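You operate a simulated robot arm through the tools that you are given. There is no shell and no other tool. Be economical: measure what you need, move in short steps, check, and stop when the job is done.

You are at the controls of a simulated two-armed robot. One attempt, no reset.

JOB
Pick up the filter cartridge with the largest size on its label from the top of the white table with one hand, pass it to the other hand and put it on the shelf before the dark plate.

The check looks at the end state, three seconds after you hand in, the way a careful person would. Anything else that was tipped, shoved, dropped, spilled or broken makes it a failure.

ROBOT AND FRAMES
Two 7-joint arms with two-finger parallel grippers on one trunk, on a base that drives. Base frame: it is fixed to the floor where the robot stands at the start and does not move with it; the origin is under the middle of the robot, x ahead of it, y to its left, z up. Lengths are in mm, angles in rad, forces in N, time in s.
The left shoulder is at the start at [70, 130, 1112], the right one opposite. With the tool pointing down near the work surface each hand reaches from about 100 to 500 mm from the robot's upright axis, wherever it stands, measured 20 degrees to its own side. Places, roughly: shelf before the dark plate (15x22 cm) [-580, -3700, 800]. Payload 1.57 kg a hand.
The TCP of each hand is the grasp point between the finger pads, 30 mm short of the fingertips. In the tool frame z runs along the fingers and y along their closing line. Largest opening 80 mm; finger width 17, thickness 12; the body of the gripper, 40 by 82 mm, starts 80 mm behind the TCP.
Orientation is that of the tool frame in the base frame, as [roll, pitch, yaw] about the fixed x, y, z axes, in that order (R = Rz(yaw) Ry(pitch) Rx(roll)). With the fingers straight down and closing along the base's y, the tool's x points along the base's -x, its y along +y and its z along -z.

CONTROLS
- The arms move only by the tool play_rows. It takes "left_motion", "right_motion" or both (then of equal length, played together; a hand with none holds still); each is a list of rows, each a list of 7 numbers: the turn, a rotation vector about the base's x, y, z in rad, then the shift along the base's x, y, z in mm, then the opening, from 0 (shut) to 1 (fully open). In form: [[wx, wy, wz, dx, dy, dz, fingers], ...]. A call has 1 to 10 rows; each row shifts and turns the commanded pose from where the row before left it. Rows are played at 5 a second. More than 50 mm and 0.15 rad between two rows, or a gripper value outside its range, and nothing of the call is played. Where a pose cannot be reached the arm comes as near as it can. A force on the tool above 40 N (or 10 N above the force at the start of the call, whichever is more), or a blocked arm, ends the call early, and 0.2 s more pass. Each finger travels about 108 mm/s and halts on what it meets, pressing with about 27 N; the grip force reading is that of the motor and also rises with nothing between the fingers. The clock runs only during rows and for 0.2 s after the last one: add rows that do not move to give the fingers time. It gives the time, the measured TCP pose, the force on the tool (base axes), the opening and the grip force at its end, in the units of the frame above (readings bear some noise), with the torque about the TCP (base axes, N m) and any sound that the robot's microphone picked up.
- Cameras (640 x 400 px; columns grow to the right, rows downward): "scene" is now at [113.3, -52.6, 1333]; the picture's right is [-0.57, -0.82, 0.00], its down [-0.62, 0.44, -0.65] and it looks along [0.53, -0.37, -0.76] (base axes); focal length 283 px, centre (320, 200). "left" rides on the left gripper at [72, 7, -122] in its tool frame; the picture's right is [-0.09, 1.00, 0.00], its down [-0.84, -0.08, -0.54] and it looks along [-0.54, -0.05, 0.84] (tool axes); focal length 238 px, centre (320, 200). "right" rides on the right gripper at [72, -7, -122] in its tool frame; the picture's right is [0.09, 1.00, 0.00], its down [-0.84, 0.08, -0.54] and it looks along [-0.54, 0.05, 0.84] (tool axes); focal length 238 px, centre (320, 200). There is no depth. A picture from a camera that has moved, and an enlarged one, comes with that camera's place and axes in the base frame and with its lens. The place of the scene camera against the robot may be out by one fixed shift of up to 18 mm in any direction.
- snapshot(camera): a new picture of that camera. It takes no simulated time.
- slide_trunk(by): slides the trunk up (or, below 0, down) by that many mm; the arms and the scene camera ride with it, the base frame stays. It gives what a move gives, with no picture.
- base_move(legs): drives the robot by 1 to 6 legs, each [ahead, left, turn to the left] in mm, mm and rad, along the robot's own axes; the way and the turn of a leg run together, so that a leg with both is an arc; at most 1500 mm and 3.142 rad a leg. The arms and the cameras ride along, it lands a little off, and it stops where it bumps. It gives what a move gives.
- aim_head(pan, tilt): turns the head with the scene camera to pan (to the left, within 1.501 rad either way) and tilt (down, from -0.506 to 1.204), counted from straight ahead of the robot. It gives what a move gives.
- inspect(camera, box): a new picture of the part [left, top, right, bottom] of that camera's present view, enlarged. It takes no simulated time.
- hand_in(): hands the job in; it is judged then, once.

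Work in short steps. Places have to be worked out from the pictures, the camera data and where the tool is seen: move nearer, look again, correct. Check each grasp and each placing, and mend what went wrong. You have 120 turns and 100 pictures in all, those below and enlarged ones among them. Open the grippers and draw the arms clear of the work before you hand the job in, unless the task says otherwise; then end with one line.

The tools are called after "Emit:" as a command line: name --argument value ..., lists and objects as JSON in quotes. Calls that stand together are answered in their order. play_rows: Moves the arms, as the interface text tells. Its arguments: {"type":"object","properties":{"left_motion":{"type":"array","items":{"type":"array","items":{"type":"number"}}},"right_motion":{"type":"array","items":{"type":"array","items":{"type":"number"}}}},"required":[]} The other tools are called the same way: slide_trunk (by) slides the trunk up or down; base_move (legs) drives the base; aim_head (pan, tilt) turns the head that bears the scene camera; snapshot (camera) takes a picture; inspect (camera, box) takes an enlarged picture of a part of a camera's view; hand_in () hands the job in.

At the start:

```text
time_s: 0.0
left_tcp_pos: [328.3, -13.7, 990.0]
left_ee_rot: [-3.14, 0.001, 3.14]
left_wrist_force: [-0.6, -0.1, -0.5]
left_moment: [0.04, -0.01, 0.01]
left_width: 80.0
left_grip_force: 0.0
right_tcp_pos: [277.3, -327.6, 1037.0]
right_ee_rot: [3.14, 0.001, 3.141]
right_wrist_force: [0.7, -0.2, 0.2]
right_moment: [0.0, 0.02, -0.04]
right_width: 80.2
right_grip_force: 0.0
trunk travel left (down, up): [-750.0, 190.0]
robot x, y, heading: [3.5, 2.9, 0.002]
head pan, tilt: [-0.611, 0.86]
```

scene: 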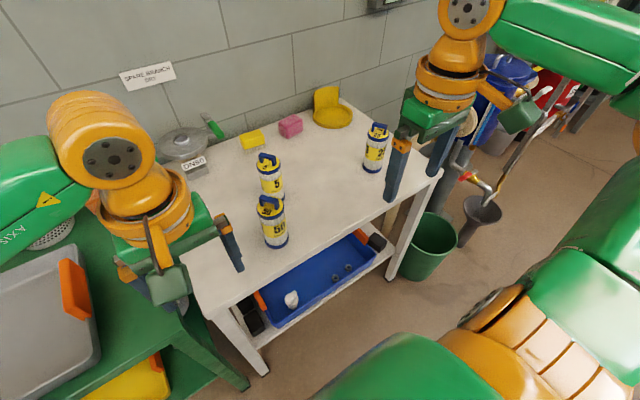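
right: 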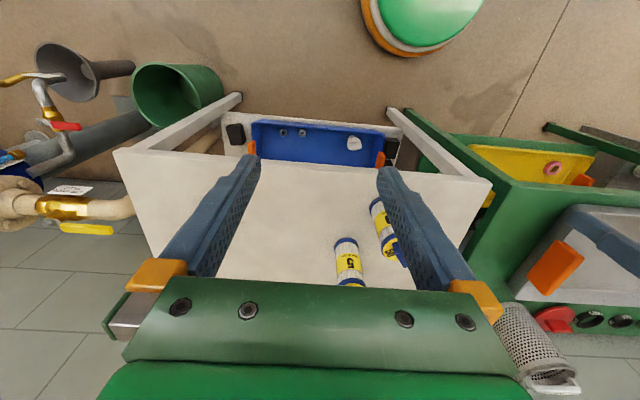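
left: 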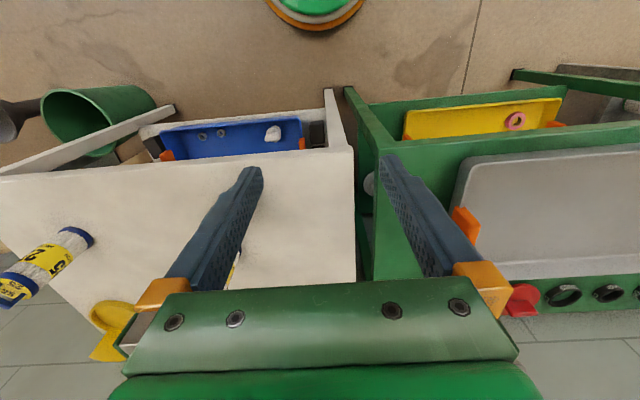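

I see three cartridges on the white table, and their labels look like 5, 50 and 2x. I'll enlarge them to read the sizes.

Emit:
inspect --camera "scene" --box '[230, 140, 310, 260]'

Emit:
inspect --camera "scene" --box '[340, 110, 420, 190]'

```text
3.33 times, centred on (270, 200) of scene
camera zoom: at [113.3, -52.6, 1333.0], right [-0.57, -0.82, 0.0], down [-0.62, 0.44, -0.65], along [0.53, -0.37, -0.76], focal length 942 px, centre (487, 200)
```

zoom: 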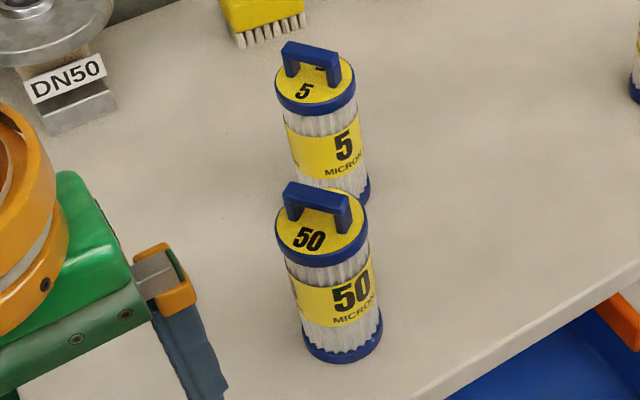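

```text
5.00 times, centred on (380, 150) of scene
camera zoom: at [113.3, -52.6, 1333.0], right [-0.57, -0.82, 0.0], down [-0.62, 0.44, -0.65], along [0.53, -0.37, -0.76], focal length 1413 px, centre (20, 450)
```

zoom: 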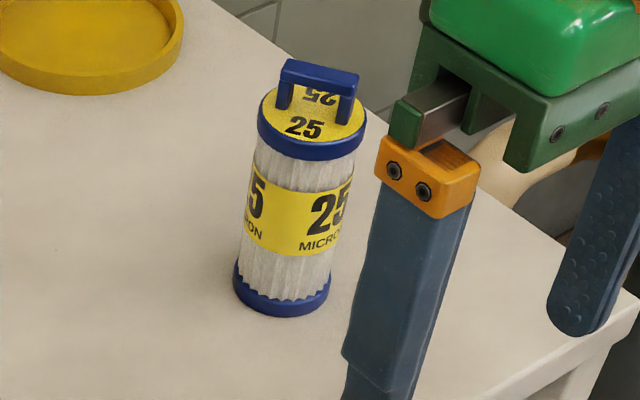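

The target is the "50". Combining the scene and right cameras puts its base near [489, -180, 715]. Before planning the handover I'll turn the head toward the shelf to see where it has to go.

Emit:
aim_head --pan -1.5 --tilt 0.2

Emit:
snapshot --camera "scene"

```text
time_s: 1.2
left_tcp_pos: [327.1, -13.0, 990.8]
left_ee_rot: [3.141, -0.001, 3.141]
left_wrist_force: [0.7, -0.1, 0.3]
left_moment: [0.0, -0.01, -0.01]
left_width: 80.0
left_grip_force: 0.1
right_tcp_pos: [277.8, -326.4, 1037.3]
right_ee_rot: [3.141, 0.001, -3.141]
right_wrist_force: [0.8, 0.0, 0.9]
right_moment: [0.01, 0.0, 0.0]
right_width: 80.0
right_grip_force: 0.0
trunk travel left (down, up): [-750.0, 190.0]
robot x, y, heading: [-0.3, -0.5, 0.002]
head pan, tilt: [-1.499, 0.201]
```

```text
94 pictures are left
camera scene: at [56.5, -101.0, 1391.4], right [-1.0, -0.07, 0.0], down [-0.01, 0.2, -0.98], along [0.07, -0.98, -0.2], focal length 283 px, centre (320, 200)
```

scene: 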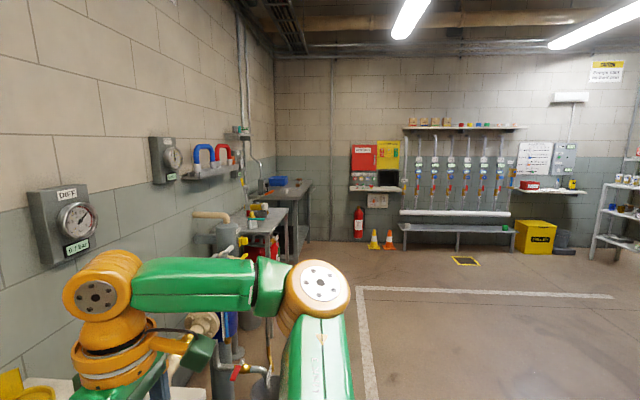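

The far-wall shelf under the red and yellow boxes has a dark plate. I'll enlarge that area.

Emit:
inspect --camera "scene" --box '[335, 135, 415, 255]'

```text
3.33 times, centred on (375, 195) of scene
camera zoom: at [56.5, -101.0, 1391.4], right [-1.0, -0.07, 0.0], down [-0.01, 0.2, -0.98], along [0.07, -0.98, -0.2], focal length 942 px, centre (137, 217)
```

zoom: 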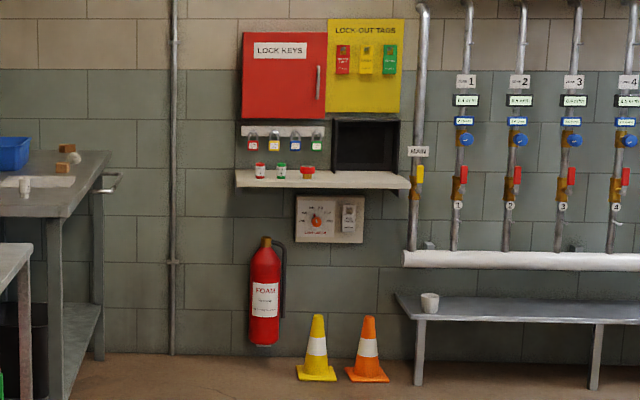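

The shelf is at about z 800, and the dark plate is above its right part, with the items to the left of it. My plan is a right-hand grip on the cap from above, then the left hand takes the body from the front and side. The head goes back to the table and I drive 60 mm closer.

Emit:
aim_head --pan -0.35 --tilt 0.9

Emit:
base_move --legs '[[60, 0, 0]]'

Emit:
snapshot --camera "scene"

Emit:
snapshot --camera "right"

```text
time_s: 2.6
left_tcp_pos: [328.1, -11.7, 990.1]
left_ee_rot: [3.141, 0.0, -3.141]
left_wrist_force: [-0.1, -0.5, -0.3]
left_moment: [0.0, 0.01, 0.0]
left_width: 79.9
left_grip_force: 0.1
right_tcp_pos: [277.1, -325.9, 1035.8]
right_ee_rot: [3.14, 0.001, 3.141]
right_wrist_force: [1.1, 0.0, 0.2]
right_moment: [0.01, 0.01, 0.02]
right_width: 79.9
right_grip_force: 0.0
trunk travel left (down, up): [-750.0, 190.0]
robot x, y, heading: [0.0, -0.9, -0.003]
head pan, tilt: [-0.351, 0.901]
```

```text
time_s: 3.5
left_tcp_pos: [384.9, -13.7, 992.2]
left_ee_rot: [-3.14, 0.004, -3.141]
left_wrist_force: [-0.2, 0.0, -0.1]
left_moment: [-0.02, 0.0, 0.03]
left_width: 79.8
left_grip_force: 0.2
right_tcp_pos: [332.3, -327.6, 1038.1]
right_ee_rot: [3.141, 0.005, -3.141]
right_wrist_force: [-0.3, -0.7, 0.8]
right_moment: [0.01, -0.06, -0.02]
right_width: 79.9
right_grip_force: 0.2
trunk travel left (down, up): [-750.0, 190.0]
robot x, y, heading: [58.2, 1.1, 0.001]
head pan, tilt: [-0.351, 0.901]
```

```text
92 pictures are left
camera scene: at [174.8, -33.9, 1330.5], right [-0.34, -0.94, 0.0], down [-0.73, 0.27, -0.62], along [0.59, -0.21, -0.78], focal length 283 px, centre (320, 200)
```

scene: 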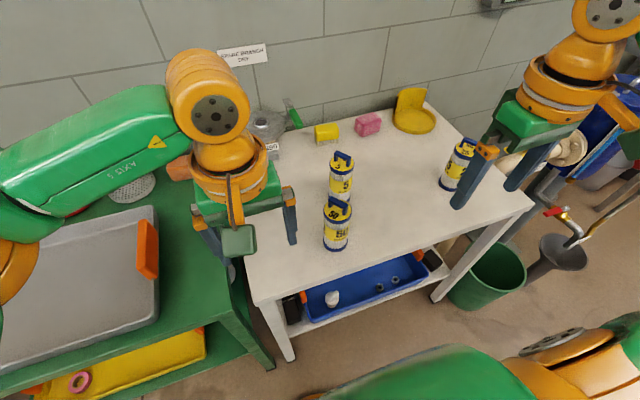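

```text
91 pictures are left
camera right: at [260.9, -333.8, 1159.8], right [-0.09, 1.0, 0.0], down [0.83, 0.08, 0.55], along [0.54, 0.05, -0.84], focal length 238 px, centre (320, 200)
```

right: 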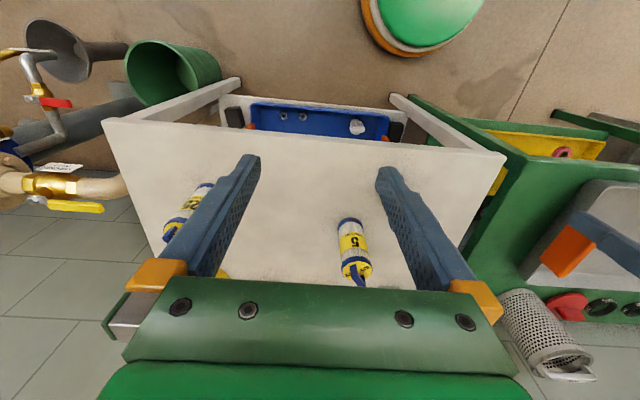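

The scene camera again puts the 50 near [492, -185]. I'll move the left hand 150 mm aside and shift the right hand sideways in line with the cartridge, keeping it high.

Emit:
play_rows --left_motion '[[0, 0, 0, 0, 50, 0, 1], [0, 0, 0, 0, 50, 0, 1], [0, 0, 0, 0, 50, 0, 1], [0, 0, 0, 0, 0, 0, 1]]' --right_motion '[[0, 0, 0, 0, 48, 0, 1], [0, 0, 0, 0, 48, 0, 1], [0, 0, 0, 0, 46, 0, 1], [0, 0, 0, 0, 0, 0, 1]]'

Emit:
snapshot --camera "right"

```text
time_s: 4.5
left_tcp_pos: [388.1, 136.1, 989.9]
left_ee_rot: [-3.141, 0.0, 3.141]
left_wrist_force: [0.5, -0.4, -1.3]
left_moment: [0.03, 0.03, -0.01]
left_width: 79.9
left_grip_force: 0.0
right_tcp_pos: [336.8, -185.1, 1035.5]
right_ee_rot: [3.14, 0.0, 3.14]
right_wrist_force: [0.1, 0.0, -0.5]
right_moment: [0.03, 0.02, 0.0]
right_width: 79.9
right_grip_force: 0.1
trunk travel left (down, up): [-750.0, 190.0]
robot x, y, heading: [61.2, -1.8, -0.001]
head pan, tilt: [-0.351, 0.901]
```

```text
90 pictures are left
camera right: at [266.0, -192.6, 1157.2], right [-0.09, 1.0, 0.0], down [0.84, 0.08, 0.54], along [0.54, 0.05, -0.84], focal length 238 px, centre (320, 200)
```

right: 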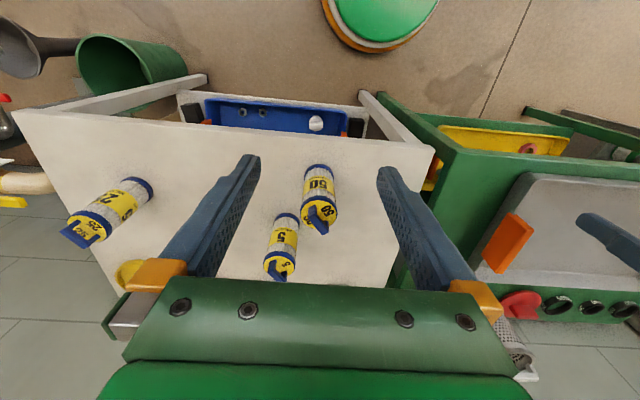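

From the right camera the 50's axis is at about [486, -177] with the cap top near 852. I'll move above it and descend to TCP z ≈ 960, so the fingertips stay above the handle.

Emit:
play_rows --right_motion '[[0, 0, 0, 50, 4, 0, 1], [0, 0, 0, 50, 4, 0, 1], [0, 0, 0, 45, 0, 0, 1], [0, 0, 0, 0, 0, -40, 1], [0, 0, 0, 0, 0, -35, 1], [0, 0, 0, 0, 0, 0, 1]]'

Emit:
snapshot --camera "right"

Emit:
inspect --camera "scene" --box '[240, 100, 440, 290]'

```text
refused: row 1 steps farther than a row can; nothing moved
```

```text
89 pictures are left
camera right: at [266.0, -192.6, 1157.2], right [-0.09, 1.0, 0.0], down [0.84, 0.08, 0.54], along [0.54, 0.05, -0.84], focal length 238 px, centre (320, 200)
```

right: 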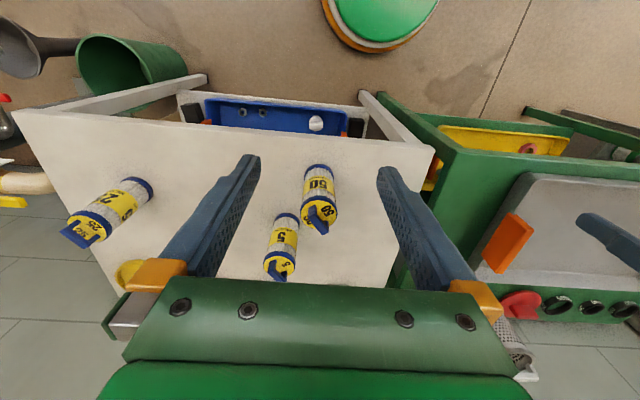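

```text
2.11 times, centred on (340, 195) of scene
camera zoom: at [180.0, -35.2, 1329.9], right [-0.34, -0.94, 0.0], down [-0.74, 0.27, -0.62], along [0.58, -0.21, -0.78], focal length 595 px, centre (278, 210)
```

zoom: 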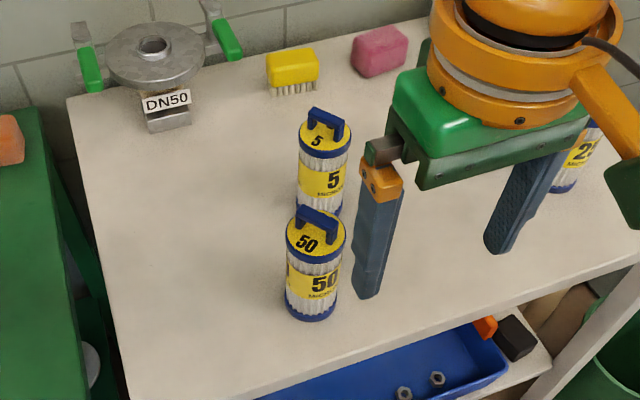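

The combined step was over the limit, so nothing moved. I'll replay the same approach in smaller rows.

Emit:
play_rows --right_motion '[[0, 0, 0, 45, 3, 0, 1], [0, 0, 0, 45, 3, 0, 1], [0, 0, 0, 45, 2, 0, 1], [0, 0, 0, 14, 0, 0, 1], [0, 0, 0, 0, 0, -38, 1], [0, 0, 0, 0, 0, -37, 1], [0, 0, 0, 0, 0, 0, 1]]'

Emit:
snapshot --camera "right"

Emit:
inspect --camera "scene" --box '[240, 100, 440, 290]'

```text
time_s: 6.1
left_tcp_pos: [388.8, 136.4, 990.3]
left_ee_rot: [3.141, 0.0, -3.14]
left_wrist_force: [-0.6, 1.0, -0.3]
left_moment: [0.02, -0.03, -0.01]
left_width: 80.0
left_grip_force: 0.1
right_tcp_pos: [477.2, -183.8, 958.7]
right_ee_rot: [3.14, 0.001, 3.14]
right_wrist_force: [-1.2, 0.0, -0.6]
right_moment: [0.02, 0.0, -0.03]
right_width: 80.1
right_grip_force: 0.1
right hand out of reach, approached as far as the arm can: row 4
trunk travel left (down, up): [-750.0, 190.0]
robot x, y, heading: [56.8, 3.9, 0.001]
head pan, tilt: [-0.351, 0.901]
```

```text
87 pictures are left
camera right: at [404.4, -190.4, 1080.6], right [-0.09, 1.0, 0.0], down [0.84, 0.08, 0.54], along [0.54, 0.05, -0.84], focal length 238 px, centre (320, 200)
```

right: 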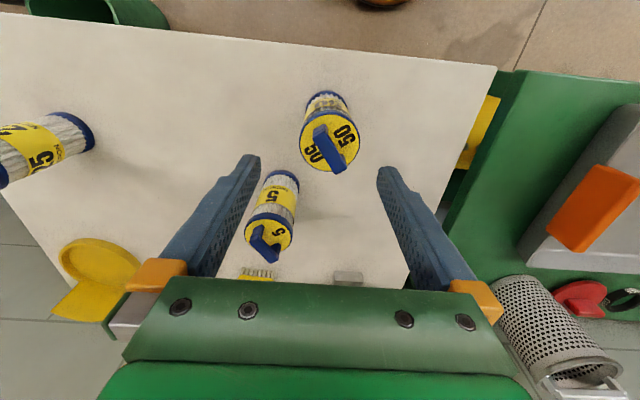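

```text
2.11 times, centred on (340, 195) of scene
camera zoom: at [179.9, -33.6, 1330.0], right [-0.34, -0.94, 0.0], down [-0.74, 0.27, -0.62], along [0.58, -0.21, -0.78], focal length 595 px, centre (278, 210)
```

zoom: 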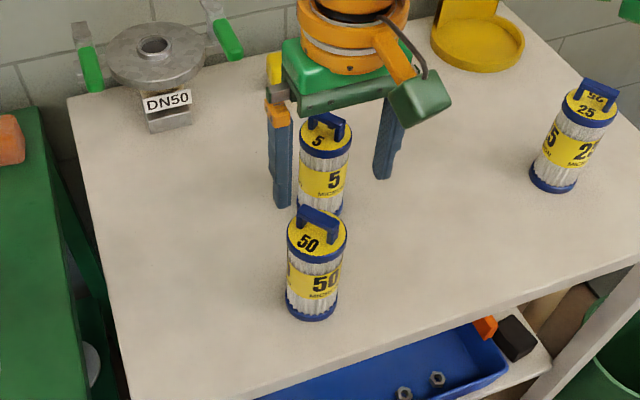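

The right camera now puts the cap axis at about [479, -174]; the hand is at [477, -184]. I'll shift y by +10 and descend to z ≈ 915, with the tips just above the handle, then check.

Emit:
play_rows --right_motion '[[0, 0, 0, 0, 10, 0, 1], [0, 0, 0, 0, 0, -40, 1], [0, 0, 0, 0, 0, 0, 1]]'

Emit:
snapshot --camera "right"

Emit:
inspect --camera "scene" --box '[240, 100, 440, 290]'

```text
time_s: 6.9
left_tcp_pos: [388.7, 135.6, 990.1]
left_ee_rot: [3.141, 0.0, -3.14]
left_wrist_force: [-0.3, -0.2, 0.0]
left_moment: [-0.02, 0.03, 0.02]
left_width: 80.0
left_grip_force: 0.1
right_tcp_pos: [473.2, -174.5, 917.1]
right_ee_rot: [3.138, 0.002, 3.14]
right_wrist_force: [0.9, 0.4, -0.9]
right_moment: [0.01, -0.02, 0.0]
right_width: 80.1
right_grip_force: 0.0
trunk travel left (down, up): [-750.0, 190.0]
robot x, y, heading: [60.0, 0.2, -0.002]
head pan, tilt: [-0.351, 0.901]
```

```text
85 pictures are left
camera right: at [402.2, -181.9, 1040.5], right [-0.09, 1.0, 0.0], down [0.84, 0.08, 0.54], along [0.54, 0.05, -0.84], focal length 238 px, centre (320, 200)
```

right: 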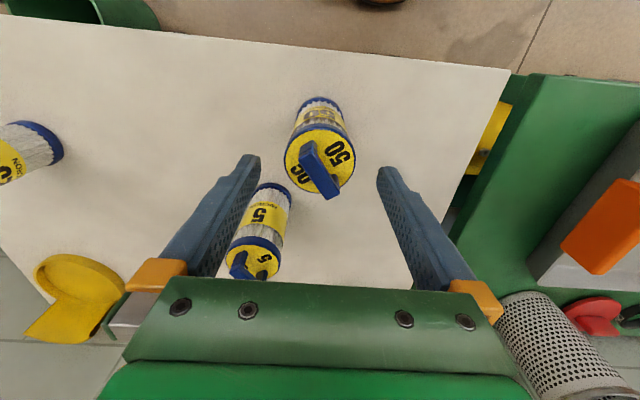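

```text
2.11 times, centred on (340, 195) of scene
camera zoom: at [180.1, -34.0, 1330.0], right [-0.34, -0.94, 0.0], down [-0.74, 0.27, -0.62], along [0.58, -0.21, -0.78], focal length 595 px, centre (278, 210)
```

zoom: 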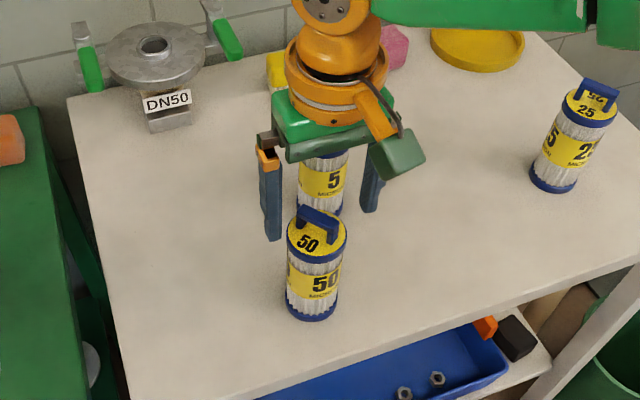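

The two right-camera views put the cap axis at about [479, -175] with its top near 852–864. The fingers straddle it in y, so I'll descend to z ≈ 850 with a small x correction.

Emit:
play_rows --right_motion '[[0, 0, 0, 5, 0, -25, 1], [0, 0, 0, 0, 0, -25, 1], [0, 0, 0, 0, 0, -18, 1], [0, 0, 0, 0, 0, 0, 1]]'

Emit:
snapshot --camera "right"

Emit:
inspect --camera "scene" --box '[270, 120, 410, 280]'

```text
time_s: 7.9
left_tcp_pos: [388.7, 136.4, 991.3]
left_ee_rot: [3.141, 0.0, -3.141]
left_wrist_force: [-0.5, -0.1, -0.2]
left_moment: [0.04, -0.02, 0.01]
left_width: 80.0
left_grip_force: 0.1
right_tcp_pos: [456.5, -188.5, 863.0]
right_ee_rot: [3.141, 0.0, 3.14]
right_wrist_force: [-0.5, 0.5, 0.5]
right_moment: [-0.02, 0.01, 0.0]
right_width: 80.2
right_grip_force: 0.1
right hand out of reach, approached as far as the arm can: row 1, 2, 3
trunk travel left (down, up): [-750.0, 190.0]
robot x, y, heading: [58.6, -2.1, 0.003]
head pan, tilt: [-0.351, 0.901]
```

```text
83 pictures are left
camera right: at [385.7, -196.5, 985.8], right [-0.09, 1.0, 0.0], down [0.84, 0.08, 0.54], along [0.54, 0.05, -0.84], focal length 238 px, centre (320, 200)
```

right: 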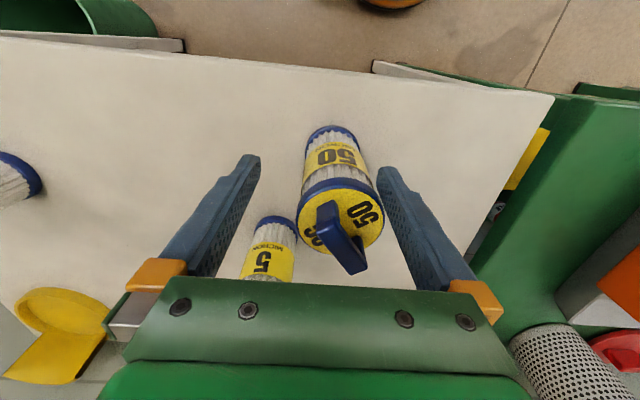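

```text
2.50 times, centred on (340, 200) of scene
camera zoom: at [180.3, -33.8, 1329.9], right [-0.34, -0.94, 0.0], down [-0.74, 0.27, -0.62], along [0.58, -0.21, -0.78], focal length 707 px, centre (270, 200)
```

zoom: 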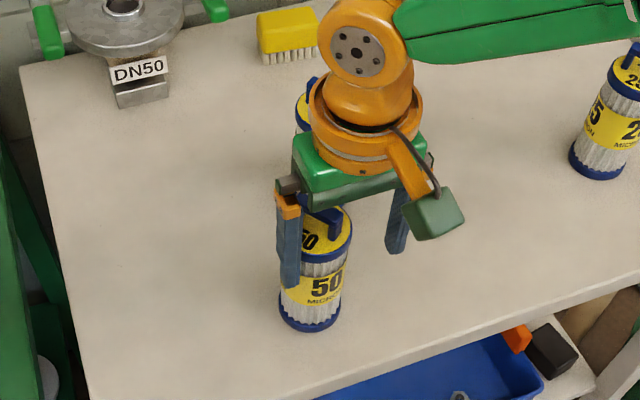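

The arm ran out of reach and drew back to [456, -188]. I'll raise the hand clear, then lower the trunk so the shoulder sits closer to the working height.

Emit:
play_rows --right_motion '[[0, 0, 0, 0, 0, 40, 1], [0, 0, 0, 0, 0, 40, 1], [0, 0, 0, 0, 0, 40, 1], [0, 0, 0, 0, 0, 40, 1], [0, 0, 0, 0, 0, 0, 1]]'

```text
time_s: 9.1
left_tcp_pos: [388.6, 135.7, 991.0]
left_ee_rot: [-3.14, 0.0, 3.14]
left_wrist_force: [0.4, -0.5, 0.2]
left_moment: [0.03, 0.01, 0.0]
left_width: 80.2
left_grip_force: 0.0
right_tcp_pos: [458.0, -189.4, 1024.6]
right_ee_rot: [3.142, 0.001, 3.141]
right_wrist_force: [-0.3, -0.4, -1.1]
right_moment: [-0.03, 0.01, -0.01]
right_width: 79.8
right_grip_force: 0.0
trunk travel left (down, up): [-750.0, 190.0]
robot x, y, heading: [59.7, -3.0, 0.003]
head pan, tilt: [-0.351, 0.901]
```

The hand is clear at z 1025. I'll raise the left hand to keep it away from the toolbox, then lower the trunk 90 mm.

Emit:
play_rows --left_motion '[[0, 0, 0, 0, 0, 45, 1], [0, 0, 0, 0, 0, 45, 1], [0, 0, 0, 0, 0, 0, 1]]'

Emit:
slide_trunk --by -90

Emit:
play_rows --right_motion '[[0, 0, 0, 20, 13, 0, 1], [0, 0, 0, 0, 0, -10, 1], [0, 0, 0, 0, 0, 0, 1]]'

Emit:
snapshot --camera "right"

```text
time_s: 9.9
left_tcp_pos: [387.6, 136.6, 1080.0]
left_ee_rot: [3.141, 0.0, -3.141]
left_wrist_force: [0.9, 0.7, -0.2]
left_moment: [-0.03, -0.01, 0.02]
left_width: 80.0
left_grip_force: 0.1
right_tcp_pos: [458.2, -188.4, 1024.8]
right_ee_rot: [3.141, 0.0, -3.14]
right_wrist_force: [0.8, -0.1, 0.7]
right_moment: [0.02, -0.01, -0.01]
right_width: 80.0
right_grip_force: 0.0
trunk travel left (down, up): [-750.0, 190.0]
robot x, y, heading: [60.0, 0.2, 0.002]
head pan, tilt: [-0.351, 0.901]
```

```text
time_s: 11.2
left_tcp_pos: [387.2, 135.7, 990.8]
left_ee_rot: [-3.141, 0.001, 3.14]
left_wrist_force: [0.0, -0.7, -1.4]
left_moment: [-0.02, 0.01, 0.02]
left_width: 80.0
left_grip_force: 0.1
right_tcp_pos: [457.7, -189.9, 932.6]
right_ee_rot: [3.14, 0.0, 3.141]
right_wrist_force: [0.0, -0.5, -0.3]
right_moment: [0.03, -0.01, 0.01]
right_width: 79.9
right_grip_force: 0.1
trunk travel left (down, up): [-660.0, 280.0]
robot x, y, heading: [59.5, 0.8, 0.001]
head pan, tilt: [-0.351, 0.901]
```

```text
time_s: 12.0
left_tcp_pos: [388.4, 135.7, 989.7]
left_ee_rot: [3.141, 0.0, 3.141]
left_wrist_force: [-0.2, 0.0, -0.2]
left_moment: [0.01, -0.03, -0.01]
left_width: 79.9
left_grip_force: 0.0
right_tcp_pos: [474.2, -177.3, 922.7]
right_ee_rot: [-3.141, 0.0, 3.14]
right_wrist_force: [0.4, 0.0, 0.5]
right_moment: [0.01, -0.02, 0.02]
right_width: 80.0
right_grip_force: 0.1
right hand out of reach, approached as far as the arm can: row 1
trunk travel left (down, up): [-660.0, 280.0]
robot x, y, heading: [61.9, -1.3, 0.002]
head pan, tilt: [-0.351, 0.901]
```

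```text
81 pictures are left
camera right: at [403.0, -184.3, 1045.8], right [-0.09, 1.0, 0.0], down [0.84, 0.08, 0.54], along [0.54, 0.05, -0.84], focal length 238 px, centre (320, 200)
```

right: 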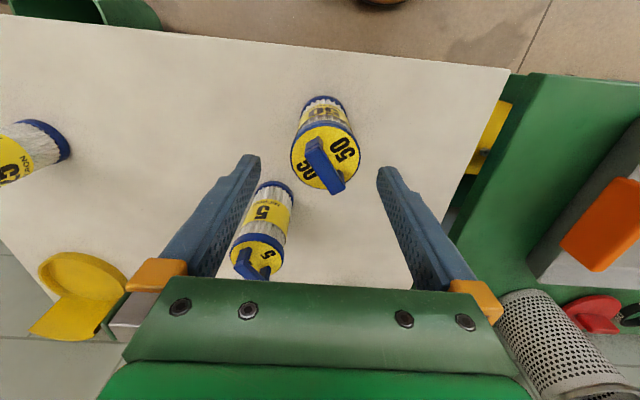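

Still at the edge of reach. The base front is around x 265 and the table edge around x 410, so there is room. I'll raise and retract the right hand, then drive 70 mm ahead.

Emit:
play_rows --right_motion '[[0, 0, 0, 0, 0, 40, 1], [0, 0, 0, -40, 0, 0, 1], [0, 0, 0, -30, 0, 0, 1], [0, 0, 0, 0, 0, 0, 1]]' --left_motion '[[0, 0, 0, -40, 0, 0, 1], [0, 0, 0, -40, 0, 0, 1], [0, 0, 0, 0, 0, 0, 1], [0, 0, 0, 0, 0, 0, 1]]'

Emit:
base_move --legs '[[70, 0, 0]]'

Emit:
snapshot --camera "right"

```text
time_s: 13.0
left_tcp_pos: [307.3, 136.9, 990.4]
left_ee_rot: [3.141, -0.001, 3.141]
left_wrist_force: [-0.3, -0.8, 0.4]
left_moment: [0.04, -0.05, 0.0]
left_width: 79.7
left_grip_force: 0.0
right_tcp_pos: [401.7, -179.6, 953.9]
right_ee_rot: [-3.141, -0.001, 3.14]
right_wrist_force: [0.5, 0.0, -0.3]
right_moment: [0.01, 0.01, -0.01]
right_width: 79.8
right_grip_force: 0.1
right hand out of reach, approached as far as the arm can: row 1
trunk travel left (down, up): [-660.0, 280.0]
robot x, y, heading: [61.7, -3.0, 0.004]
head pan, tilt: [-0.351, 0.901]
```

```text
time_s: 14.0
left_tcp_pos: [376.3, 135.3, 991.1]
left_ee_rot: [-3.141, 0.002, 3.142]
left_wrist_force: [0.3, 0.2, -0.3]
left_moment: [-0.02, 0.0, 0.0]
left_width: 79.8
left_grip_force: 0.0
right_tcp_pos: [469.5, -179.3, 953.4]
right_ee_rot: [3.141, 0.001, 3.141]
right_wrist_force: [0.0, 0.3, 0.0]
right_moment: [-0.01, -0.01, -0.01]
right_width: 80.1
right_grip_force: 0.0
trunk travel left (down, up): [-660.0, 280.0]
robot x, y, heading: [131.0, -1.3, -0.001]
head pan, tilt: [-0.351, 0.901]
```

```text
80 pictures are left
camera right: at [398.2, -186.7, 1076.0], right [-0.09, 1.0, 0.0], down [0.84, 0.08, 0.54], along [0.54, 0.05, -0.84], focal length 238 px, centre (320, 200)
```

right: 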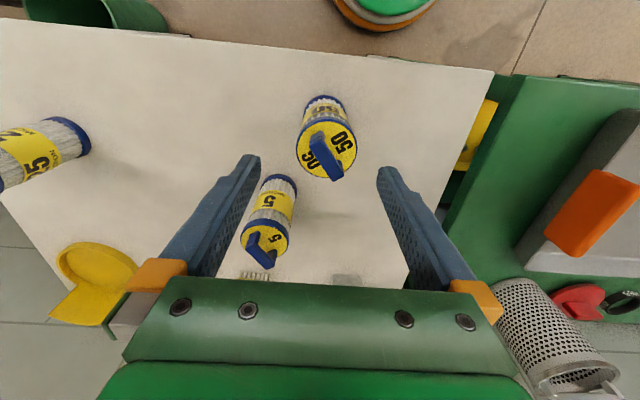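

The cap axis is confirmed at about [478, -174]. I'll align and descend to z ≈ 852.

Emit:
play_rows --right_motion '[[0, 0, 0, 9, 5, 0, 1], [0, 0, 0, 0, 0, -35, 1], [0, 0, 0, 0, 0, -35, 1], [0, 0, 0, 0, 0, -30, 1], [0, 0, 0, 0, 0, 0, 1]]'

Emit:
snapshot --camera "right"

Emit:
inspect --camera "scene" --box '[240, 120, 420, 300]'

```text
time_s: 15.2
left_tcp_pos: [377.5, 136.2, 991.8]
left_ee_rot: [-3.141, 0.0, -3.14]
left_wrist_force: [0.1, 0.0, -0.9]
left_moment: [0.01, 0.0, -0.01]
left_width: 79.9
left_grip_force: 0.1
right_tcp_pos: [479.0, -175.3, 853.2]
right_ee_rot: [3.14, 0.0, 3.139]
right_wrist_force: [0.6, 0.3, -0.2]
right_moment: [-0.02, 0.01, 0.04]
right_width: 80.1
right_grip_force: 0.2
trunk travel left (down, up): [-660.0, 280.0]
robot x, y, heading: [131.5, 3.1, -0.001]
head pan, tilt: [-0.351, 0.901]
```

```text
79 pictures are left
camera right: at [408.9, -181.8, 975.5], right [-0.09, 1.0, 0.0], down [0.84, 0.08, 0.54], along [0.54, 0.05, -0.84], focal length 238 px, centre (320, 200)
```

right: 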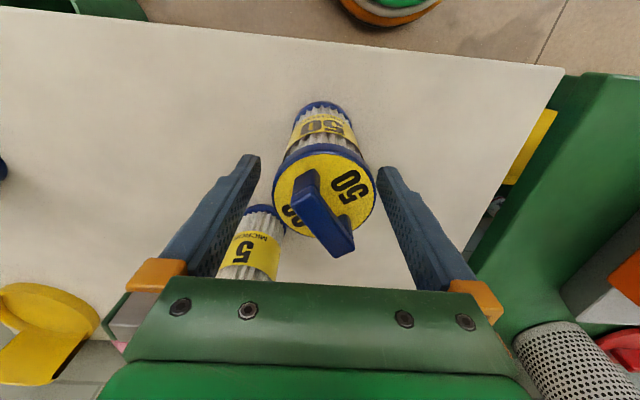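

```text
2.22 times, centred on (330, 210) of scene
camera zoom: at [250.0, -34.0, 1240.0], right [-0.34, -0.94, 0.0], down [-0.74, 0.27, -0.62], along [0.58, -0.21, -0.78], focal length 628 px, centre (298, 178)
```

zoom: 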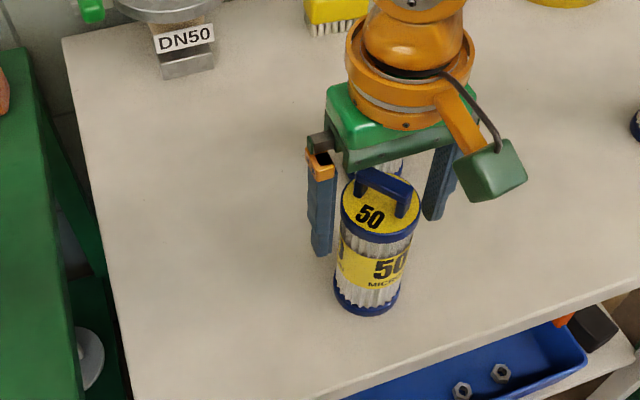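

Cap top is about z 855 and the axis about [480, -174], so the hand is centred. I'll go down 12 mm more and close.

Emit:
play_rows --right_motion '[[0, 0, 0, 1, 1, -12, 1], [0, 0, 0, 0, 0, 0, 0.6], [0, 0, 0, 0, 0, 0, 0.4], [0, 0, 0, 0, 0, 0, 0], [0, 0, 0, 0, 0, 0, 0], [0, 0, 0, 0, 0, 0, 0]]'

Emit:
snapshot --camera "right"

```text
time_s: 16.6
left_tcp_pos: [378.5, 136.2, 991.6]
left_ee_rot: [3.14, 0.0, 3.141]
left_wrist_force: [0.3, -0.5, 0.1]
left_moment: [0.0, 0.01, 0.0]
left_width: 79.9
left_grip_force: 0.0
right_tcp_pos: [481.2, -174.0, 841.2]
right_ee_rot: [3.141, -0.001, 3.14]
right_wrist_force: [0.0, 0.8, -0.6]
right_moment: [0.01, 0.03, -0.02]
right_width: 56.8
right_grip_force: 27.3
trunk travel left (down, up): [-660.0, 280.0]
robot x, y, heading: [131.6, -1.8, 0.006]
head pan, tilt: [-0.351, 0.901]
```

```text
77 pictures are left
camera right: at [409.9, -180.9, 964.0], right [-0.09, 1.0, 0.0], down [0.84, 0.08, 0.54], along [0.54, 0.05, -0.84], focal length 238 px, centre (320, 200)
```

right: 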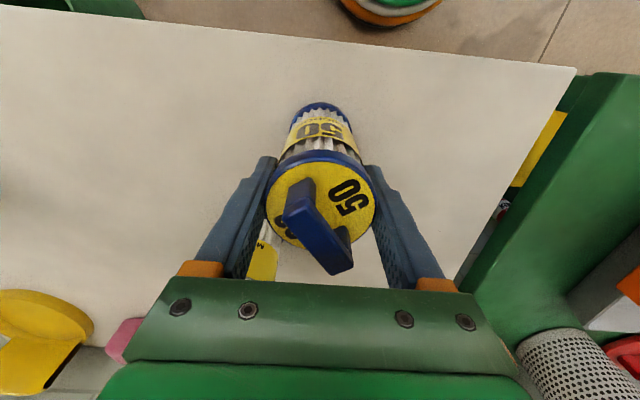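

The grip closed at 56.8 mm with 27 N. I'll lift straight up and check.

Emit:
play_rows --right_motion '[[0, 0, 0, 0, 0, 15, 0], [0, 0, 0, 0, 0, 35, 0], [0, 0, 0, 0, 0, 40, 0], [0, 0, 0, 0, 0, 40, 0], [0, 0, 0, 0, 0, 40, 0], [0, 0, 0, 0, 0, 0, 0]]'

Emit:
snapshot --camera "scene"

Emit:
snapshot --camera "right"

```text
time_s: 18.0
left_tcp_pos: [378.5, 135.8, 990.7]
left_ee_rot: [3.14, 0.0, -3.141]
left_wrist_force: [0.5, 0.3, -0.5]
left_moment: [0.01, 0.04, 0.03]
left_width: 79.7
left_grip_force: 0.2
right_tcp_pos: [482.5, -175.0, 1011.2]
right_ee_rot: [-3.141, 0.0, 3.14]
right_wrist_force: [-0.8, 0.2, -2.6]
right_moment: [-0.02, 0.0, 0.0]
right_width: 56.9
right_grip_force: 27.5
trunk travel left (down, up): [-660.0, 280.0]
robot x, y, heading: [128.9, 0.2, 0.004]
head pan, tilt: [-0.351, 0.901]
```

```text
76 pictures are left
camera scene: at [250.6, -34.2, 1239.9], right [-0.34, -0.94, 0.0], down [-0.74, 0.27, -0.62], along [0.58, -0.21, -0.78], focal length 283 px, centre (320, 200)
```

scene: 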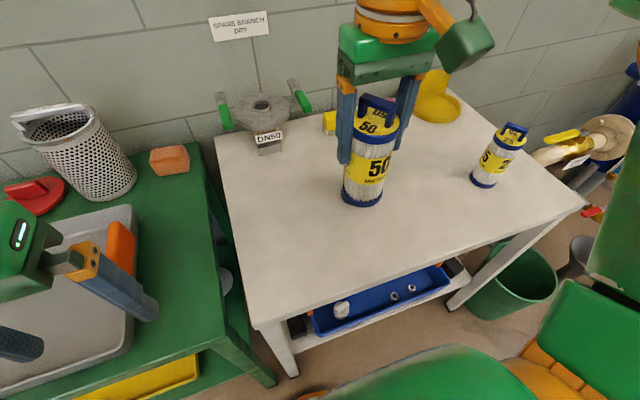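

```text
75 pictures are left
camera right: at [410.1, -182.1, 1133.5], right [-0.09, 1.0, 0.0], down [0.84, 0.08, 0.54], along [0.54, 0.05, -0.84], focal length 238 px, centre (320, 200)
```

right: 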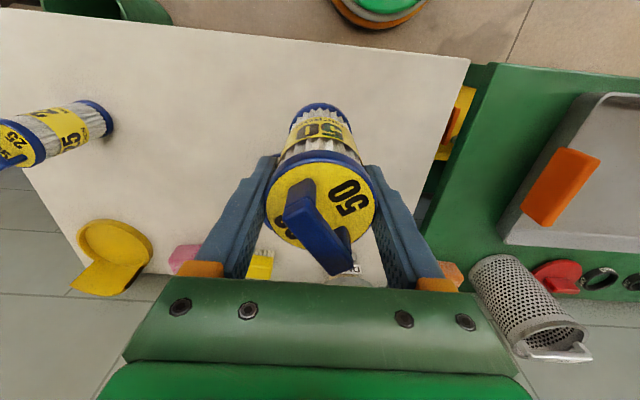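

The lift succeeded and the cartridge hangs straight, with about 0.27 kg showing on the wrist. I'll back 300 mm away from the table to get free space for the handover.

Emit:
base_move --legs '[[-300, 0, 0]]'

Emit:
play_rows --left_motion '[[0, -0.148, 0, 30, 5, 0, 1], [0, -0.148, 0, 30, 5, 0, 1], [0, -0.148, 0, 30, 5, 0, 1], [0, -0.148, 0, 30, 5, 0, 1], [0, -0.148, 0, 30, 5, 0, 1], [0, -0.148, 0, 30, 5, 0, 1], [0, -0.148, 0, 0, 5, 0, 1], [0, 0, 0, 0, 0, 0, 1]]'

Emit:
snapshot --camera "scene"

```text
time_s: 20.0
left_tcp_pos: [82.9, 136.4, 989.7]
left_ee_rot: [-3.14, -0.002, 3.14]
left_wrist_force: [0.2, -1.0, 0.4]
left_moment: [0.0, 0.01, -0.01]
left_width: 80.0
left_grip_force: 0.0
right_tcp_pos: [185.3, -175.5, 1009.9]
right_ee_rot: [3.14, -0.002, 3.139]
right_wrist_force: [-0.2, -0.3, -2.1]
right_moment: [0.0, 0.0, -0.02]
right_width: 56.9
right_grip_force: 26.6
trunk travel left (down, up): [-660.0, 280.0]
robot x, y, heading: [-164.8, -0.3, -0.001]
head pan, tilt: [-0.351, 0.901]
```

```text
time_s: 21.8
left_tcp_pos: [261.1, 169.7, 990.8]
left_ee_rot: [3.136, 1.037, 3.136]
left_wrist_force: [-0.9, 0.4, -0.6]
left_moment: [-0.01, 0.03, 0.01]
left_width: 79.7
left_grip_force: 0.0
right_tcp_pos: [185.3, -175.3, 1010.8]
right_ee_rot: [-3.141, 0.001, 3.138]
right_wrist_force: [0.2, 0.3, -1.8]
right_moment: [0.04, -0.02, 0.0]
right_width: 56.6
right_grip_force: 26.9
trunk travel left (down, up): [-660.0, 280.0]
robot x, y, heading: [-169.2, 2.9, -0.005]
head pan, tilt: [-0.351, 0.901]
```

```text
74 pictures are left
camera scene: at [-46.4, -34.1, 1239.9], right [-0.35, -0.94, 0.0], down [-0.74, 0.27, -0.62], along [0.58, -0.21, -0.78], focal length 283 px, centre (320, 200)
```

scene: 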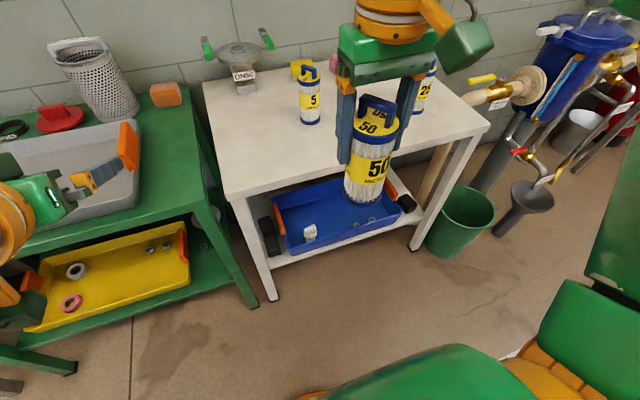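

The left hand now points forward, tilted 30° down. I'll turn it about 70° to the right so it faces the cartridge, staying clear of it.

Emit:
play_rows --left_motion '[[0, 0, -0.136, -6, -6, -5, 1], [0, 0, -0.136, -6, -6, -5, 1], [0, 0, -0.136, -6, -6, -5, 1], [0, 0, -0.136, -6, -6, -5, 1], [0, 0, -0.136, -6, -6, -5, 1], [0, 0, -0.136, -6, -6, -5, 1], [0, 0, -0.136, -6, -6, -5, 1], [0, 0, -0.136, -6, -6, -5, 1], [0, 0, -0.136, -6, -6, -5, 1], [0, 0, 0, 0, 0, 0, 1]]'

Emit:
snapshot --camera "scene"

Emit:
snapshot --camera "left"

```text
time_s: 24.0
left_tcp_pos: [197.2, 78.4, 966.0]
left_ee_rot: [-3.138, 1.048, 2.171]
left_wrist_force: [-0.7, -0.8, -0.8]
left_moment: [0.01, -0.02, 0.01]
left_width: 80.3
left_grip_force: 0.1
left hand out of reach, approached as far as the arm can: row 6, 7, 8, 9
right_tcp_pos: [184.5, -174.3, 1010.1]
right_ee_rot: [-3.141, 0.0, 3.139]
right_wrist_force: [-0.4, 0.2, -1.8]
right_moment: [-0.01, 0.04, 0.0]
right_width: 56.7
right_grip_force: 26.7
trunk travel left (down, up): [-660.0, 280.0]
robot x, y, heading: [-164.1, 0.7, -0.003]
head pan, tilt: [-0.351, 0.901]
```

```text
73 pictures are left
camera scene: at [-46.3, -34.0, 1239.9], right [-0.35, -0.94, 0.0], down [-0.74, 0.27, -0.62], along [0.58, -0.21, -0.78], focal length 283 px, centre (320, 200)
```

scene: 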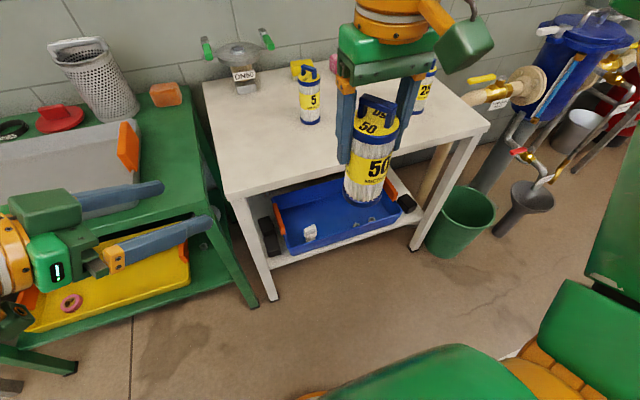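

```text
72 pictures are left
camera left: at [122.9, 199.3, 965.0], right [0.85, 0.52, 0.08], down [-0.09, 0.0, 1.0], along [0.52, -0.85, 0.05], focal length 238 px, centre (320, 200)
```

left: 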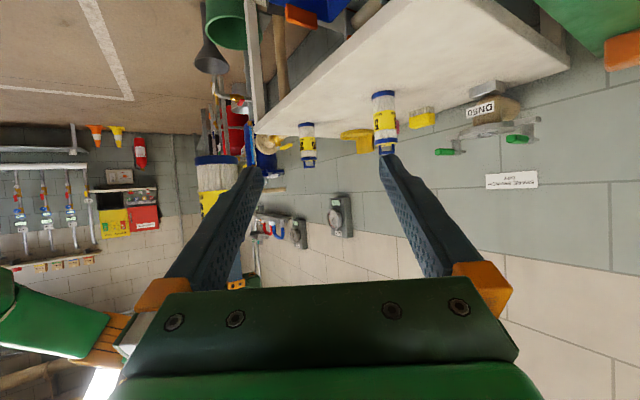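

The left hand stopped at heading -55.6°, which is fine for taking the body. I'll bring the cartridge to about [225, -60] and line the left hand up behind it, still 85 mm back and 70 mm lower than the right TCP.

Emit:
play_rows --right_motion '[[0, 0, 0, 13, 38, 0, 0], [0, 0, 0, 13, 38, 0, 0], [0, 0, 0, 14, 38, 0, 0], [0, 0, 0, 0, 0, 0, 0]]'

Emit:
play_rows --left_motion '[[0, 0, 0, -10, -22, -13, 1], [0, 0, 0, -10, -22, -13, 1], [0, 0, 0, 0, -22, 0, 1], [0, 0, 0, 0, 0, 0, 1]]'

Emit:
snapshot --camera "scene"

Emit:
snapshot --camera "left"

```text
time_s: 25.0
left_tcp_pos: [200.0, 78.2, 966.2]
left_ee_rot: [-3.138, 1.05, 2.173]
left_wrist_force: [-1.1, 0.7, 0.2]
left_moment: [-0.04, 0.01, 0.02]
left_width: 80.0
left_grip_force: 0.1
right_tcp_pos: [180.6, -134.1, 992.8]
right_ee_rot: [3.141, 0.001, 3.137]
right_wrist_force: [-0.3, -0.5, -1.7]
right_moment: [0.0, -0.02, -0.01]
right_width: 57.0
right_grip_force: 26.5
right hand out of reach, approached as far as the arm can: row 1, 2, 3
trunk travel left (down, up): [-660.0, 280.0]
robot x, y, heading: [-170.5, 2.1, -0.003]
head pan, tilt: [-0.351, 0.901]
```

```text
time_s: 26.0
left_tcp_pos: [177.0, 13.2, 941.0]
left_ee_rot: [-3.138, 1.048, 2.172]
left_wrist_force: [0.4, -0.1, -0.5]
left_moment: [0.02, 0.01, -0.02]
left_width: 80.0
left_grip_force: 0.0
right_tcp_pos: [181.7, -134.3, 993.6]
right_ee_rot: [3.141, 0.0, 3.139]
right_wrist_force: [-0.5, 0.2, -1.0]
right_moment: [-0.02, -0.02, 0.01]
right_width: 56.7
right_grip_force: 26.5
trunk travel left (down, up): [-660.0, 280.0]
robot x, y, heading: [-169.6, 0.4, -0.003]
head pan, tilt: [-0.351, 0.901]
```

```text
71 pictures are left
camera scene: at [-46.8, -33.5, 1239.9], right [-0.35, -0.94, 0.0], down [-0.74, 0.27, -0.62], along [0.58, -0.21, -0.78], focal length 283 px, centre (320, 200)
```

scene: 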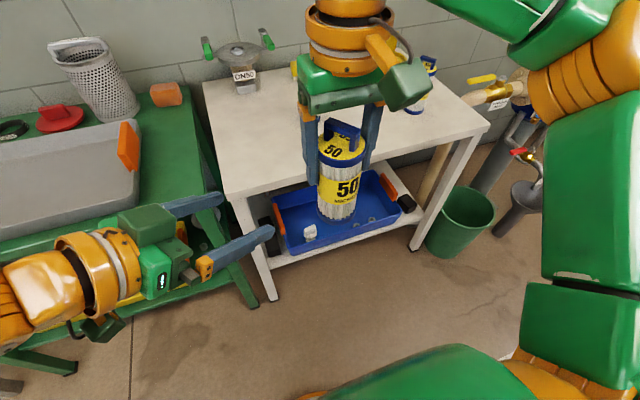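

```text
70 pictures are left
camera left: at [102.0, 134.2, 939.2], right [0.85, 0.52, 0.08], down [-0.09, 0.0, 1.0], along [0.52, -0.85, 0.05], focal length 238 px, centre (320, 200)
```

left: 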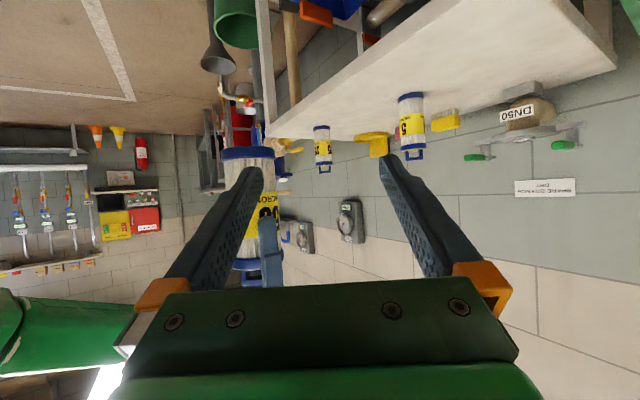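

The right arm stopped at [182, -134, 993], so the left hand has to come over to it. I'll align the left hand to a pre-grasp point on its own axis, 85 mm short of the cartridge, at z 923.

Emit:
play_rows --left_motion '[[0, 0, 0, -20, -20, -6, 1], [0, 0, 0, -20, -20, -6, 1], [0, 0, 0, -3, -20, -6, 1], [0, 0, 0, 0, -17, 0, 1], [0, 0, 0, 0, 0, 0, 1]]'

Emit:
snapshot --camera "scene"

Emit:
snapshot --camera "left"

```text
time_s: 27.2
left_tcp_pos: [162.2, -73.7, 926.1]
left_ee_rot: [-3.141, 1.05, 2.171]
left_wrist_force: [-0.1, 0.7, -0.1]
left_moment: [-0.03, -0.03, 0.01]
left_width: 79.9
left_grip_force: 0.0
left hand out of reach, approached as far as the arm can: row 1, 2
right_tcp_pos: [180.4, -133.7, 992.9]
right_ee_rot: [3.14, 0.001, 3.137]
right_wrist_force: [0.7, 0.1, -1.9]
right_moment: [-0.02, 0.01, -0.01]
right_width: 56.8
right_grip_force: 27.1
trunk travel left (down, up): [-660.0, 280.0]
robot x, y, heading: [-169.2, -2.2, -0.003]
head pan, tilt: [-0.351, 0.901]
```

```text
69 pictures are left
camera scene: at [-46.6, -33.5, 1239.9], right [-0.35, -0.94, 0.0], down [-0.74, 0.27, -0.62], along [0.58, -0.21, -0.78], focal length 283 px, centre (320, 200)
```

scene: 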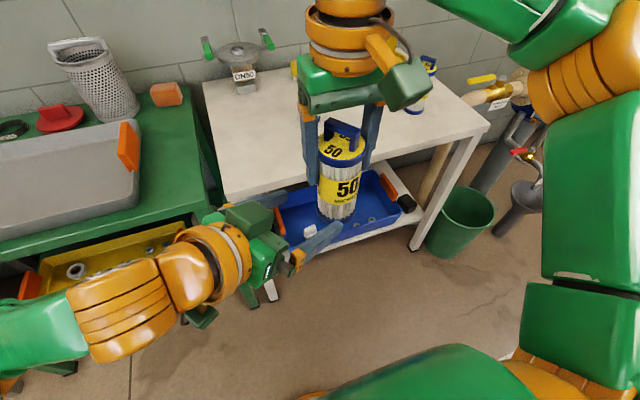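

```text
68 pictures are left
camera left: at [86.7, 48.2, 924.6], right [0.85, 0.52, 0.08], down [-0.09, 0.0, 1.0], along [0.52, -0.85, 0.05], focal length 238 px, centre (320, 200)
```

left: 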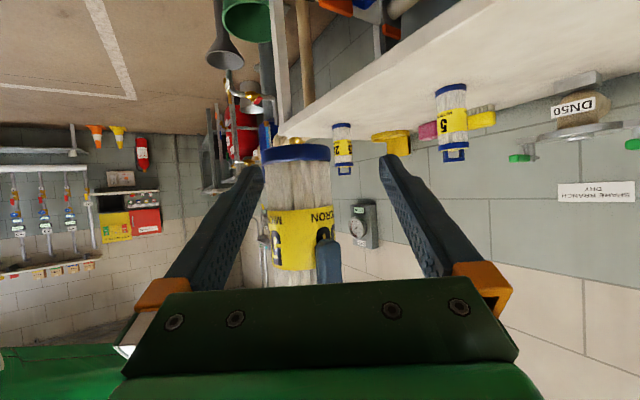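

The cartridge is between the fingers in the left view, but sits about 18 mm toward the left (image) finger. I'll nudge the right hand [+15, +10] to centre it.

Emit:
play_rows --right_motion '[[0, 0, 0, 8, 5, 0, 0], [0, 0, 0, 8, 5, 0, 0], [0, 0, 0, 0, 0, 0, 0]]'

Emit:
snapshot --camera "left"

```text
time_s: 28.0
left_tcp_pos: [162.1, -73.1, 926.2]
left_ee_rot: [-3.14, 1.049, 2.174]
left_wrist_force: [-0.1, 0.1, 0.0]
left_moment: [0.01, 0.03, 0.04]
left_width: 80.0
left_grip_force: 0.1
right_tcp_pos: [186.5, -136.8, 989.4]
right_ee_rot: [3.141, 0.0, 3.139]
right_wrist_force: [0.0, 0.4, -1.4]
right_moment: [0.0, -0.03, -0.03]
right_width: 56.7
right_grip_force: 27.5
right hand out of reach, approached as far as the arm can: row 1, 2
trunk travel left (down, up): [-660.0, 280.0]
robot x, y, heading: [-171.0, 3.1, -0.002]
head pan, tilt: [-0.351, 0.901]
```

```text
67 pictures are left
camera left: at [86.7, 48.1, 924.5], right [0.85, 0.52, 0.08], down [-0.09, 0.0, 1.0], along [0.52, -0.85, 0.05], focal length 238 px, centre (320, 200)
```

left: 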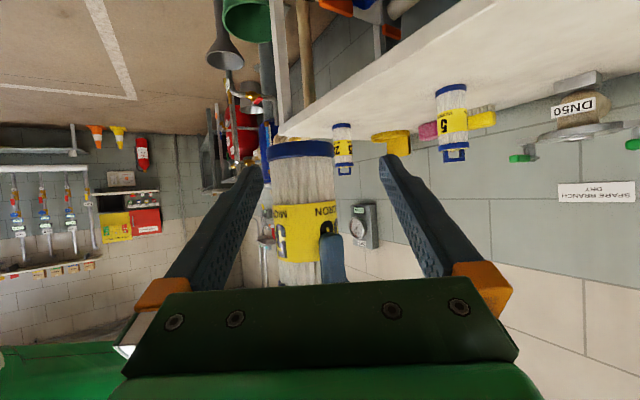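

Readings show the right arm's reach shrinks when the hand is high relative to the shoulder. I'll lower both hands 60 mm together, then centre the cartridge.

Emit:
play_rows --right_motion '[[0, 0, 0, 0, 0, -30, 0], [0, 0, 0, 0, 0, -30, 0], [0, 0, 0, 8, 7, 0, 0], [0, 0, 0, 0, 0, 0, 0]]' --left_motion '[[0, 0, 0, 0, 0, -30, 1], [0, 0, 0, 0, 0, -30, 1], [0, 0, 0, 0, 0, -7, 1], [0, 0, 0, 0, 0, 0, 1]]'

Emit:
snapshot --camera "left"

```text
time_s: 29.0
left_tcp_pos: [161.8, -73.8, 857.3]
left_ee_rot: [-3.141, 1.048, 2.171]
left_wrist_force: [0.2, 0.3, 0.3]
left_moment: [0.02, 0.0, -0.01]
left_width: 79.8
left_grip_force: 0.0
right_tcp_pos: [194.7, -130.1, 928.9]
right_ee_rot: [3.141, -0.001, 3.139]
right_wrist_force: [-0.1, -0.1, -1.2]
right_moment: [0.02, 0.0, 0.01]
right_width: 56.7
right_grip_force: 27.1
trunk travel left (down, up): [-660.0, 280.0]
robot x, y, heading: [-165.8, -0.8, -0.006]
head pan, tilt: [-0.351, 0.901]
```

```text
66 pictures are left
camera left: at [86.9, 47.6, 857.0], right [0.85, 0.52, 0.08], down [-0.09, 0.0, 1.0], along [0.52, -0.85, 0.05], focal length 238 px, centre (320, 200)
```

left: 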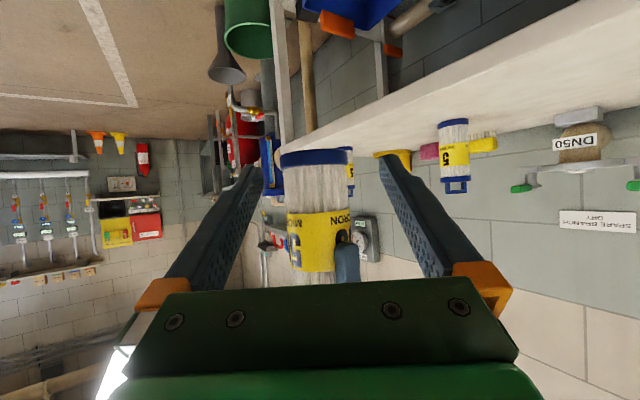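

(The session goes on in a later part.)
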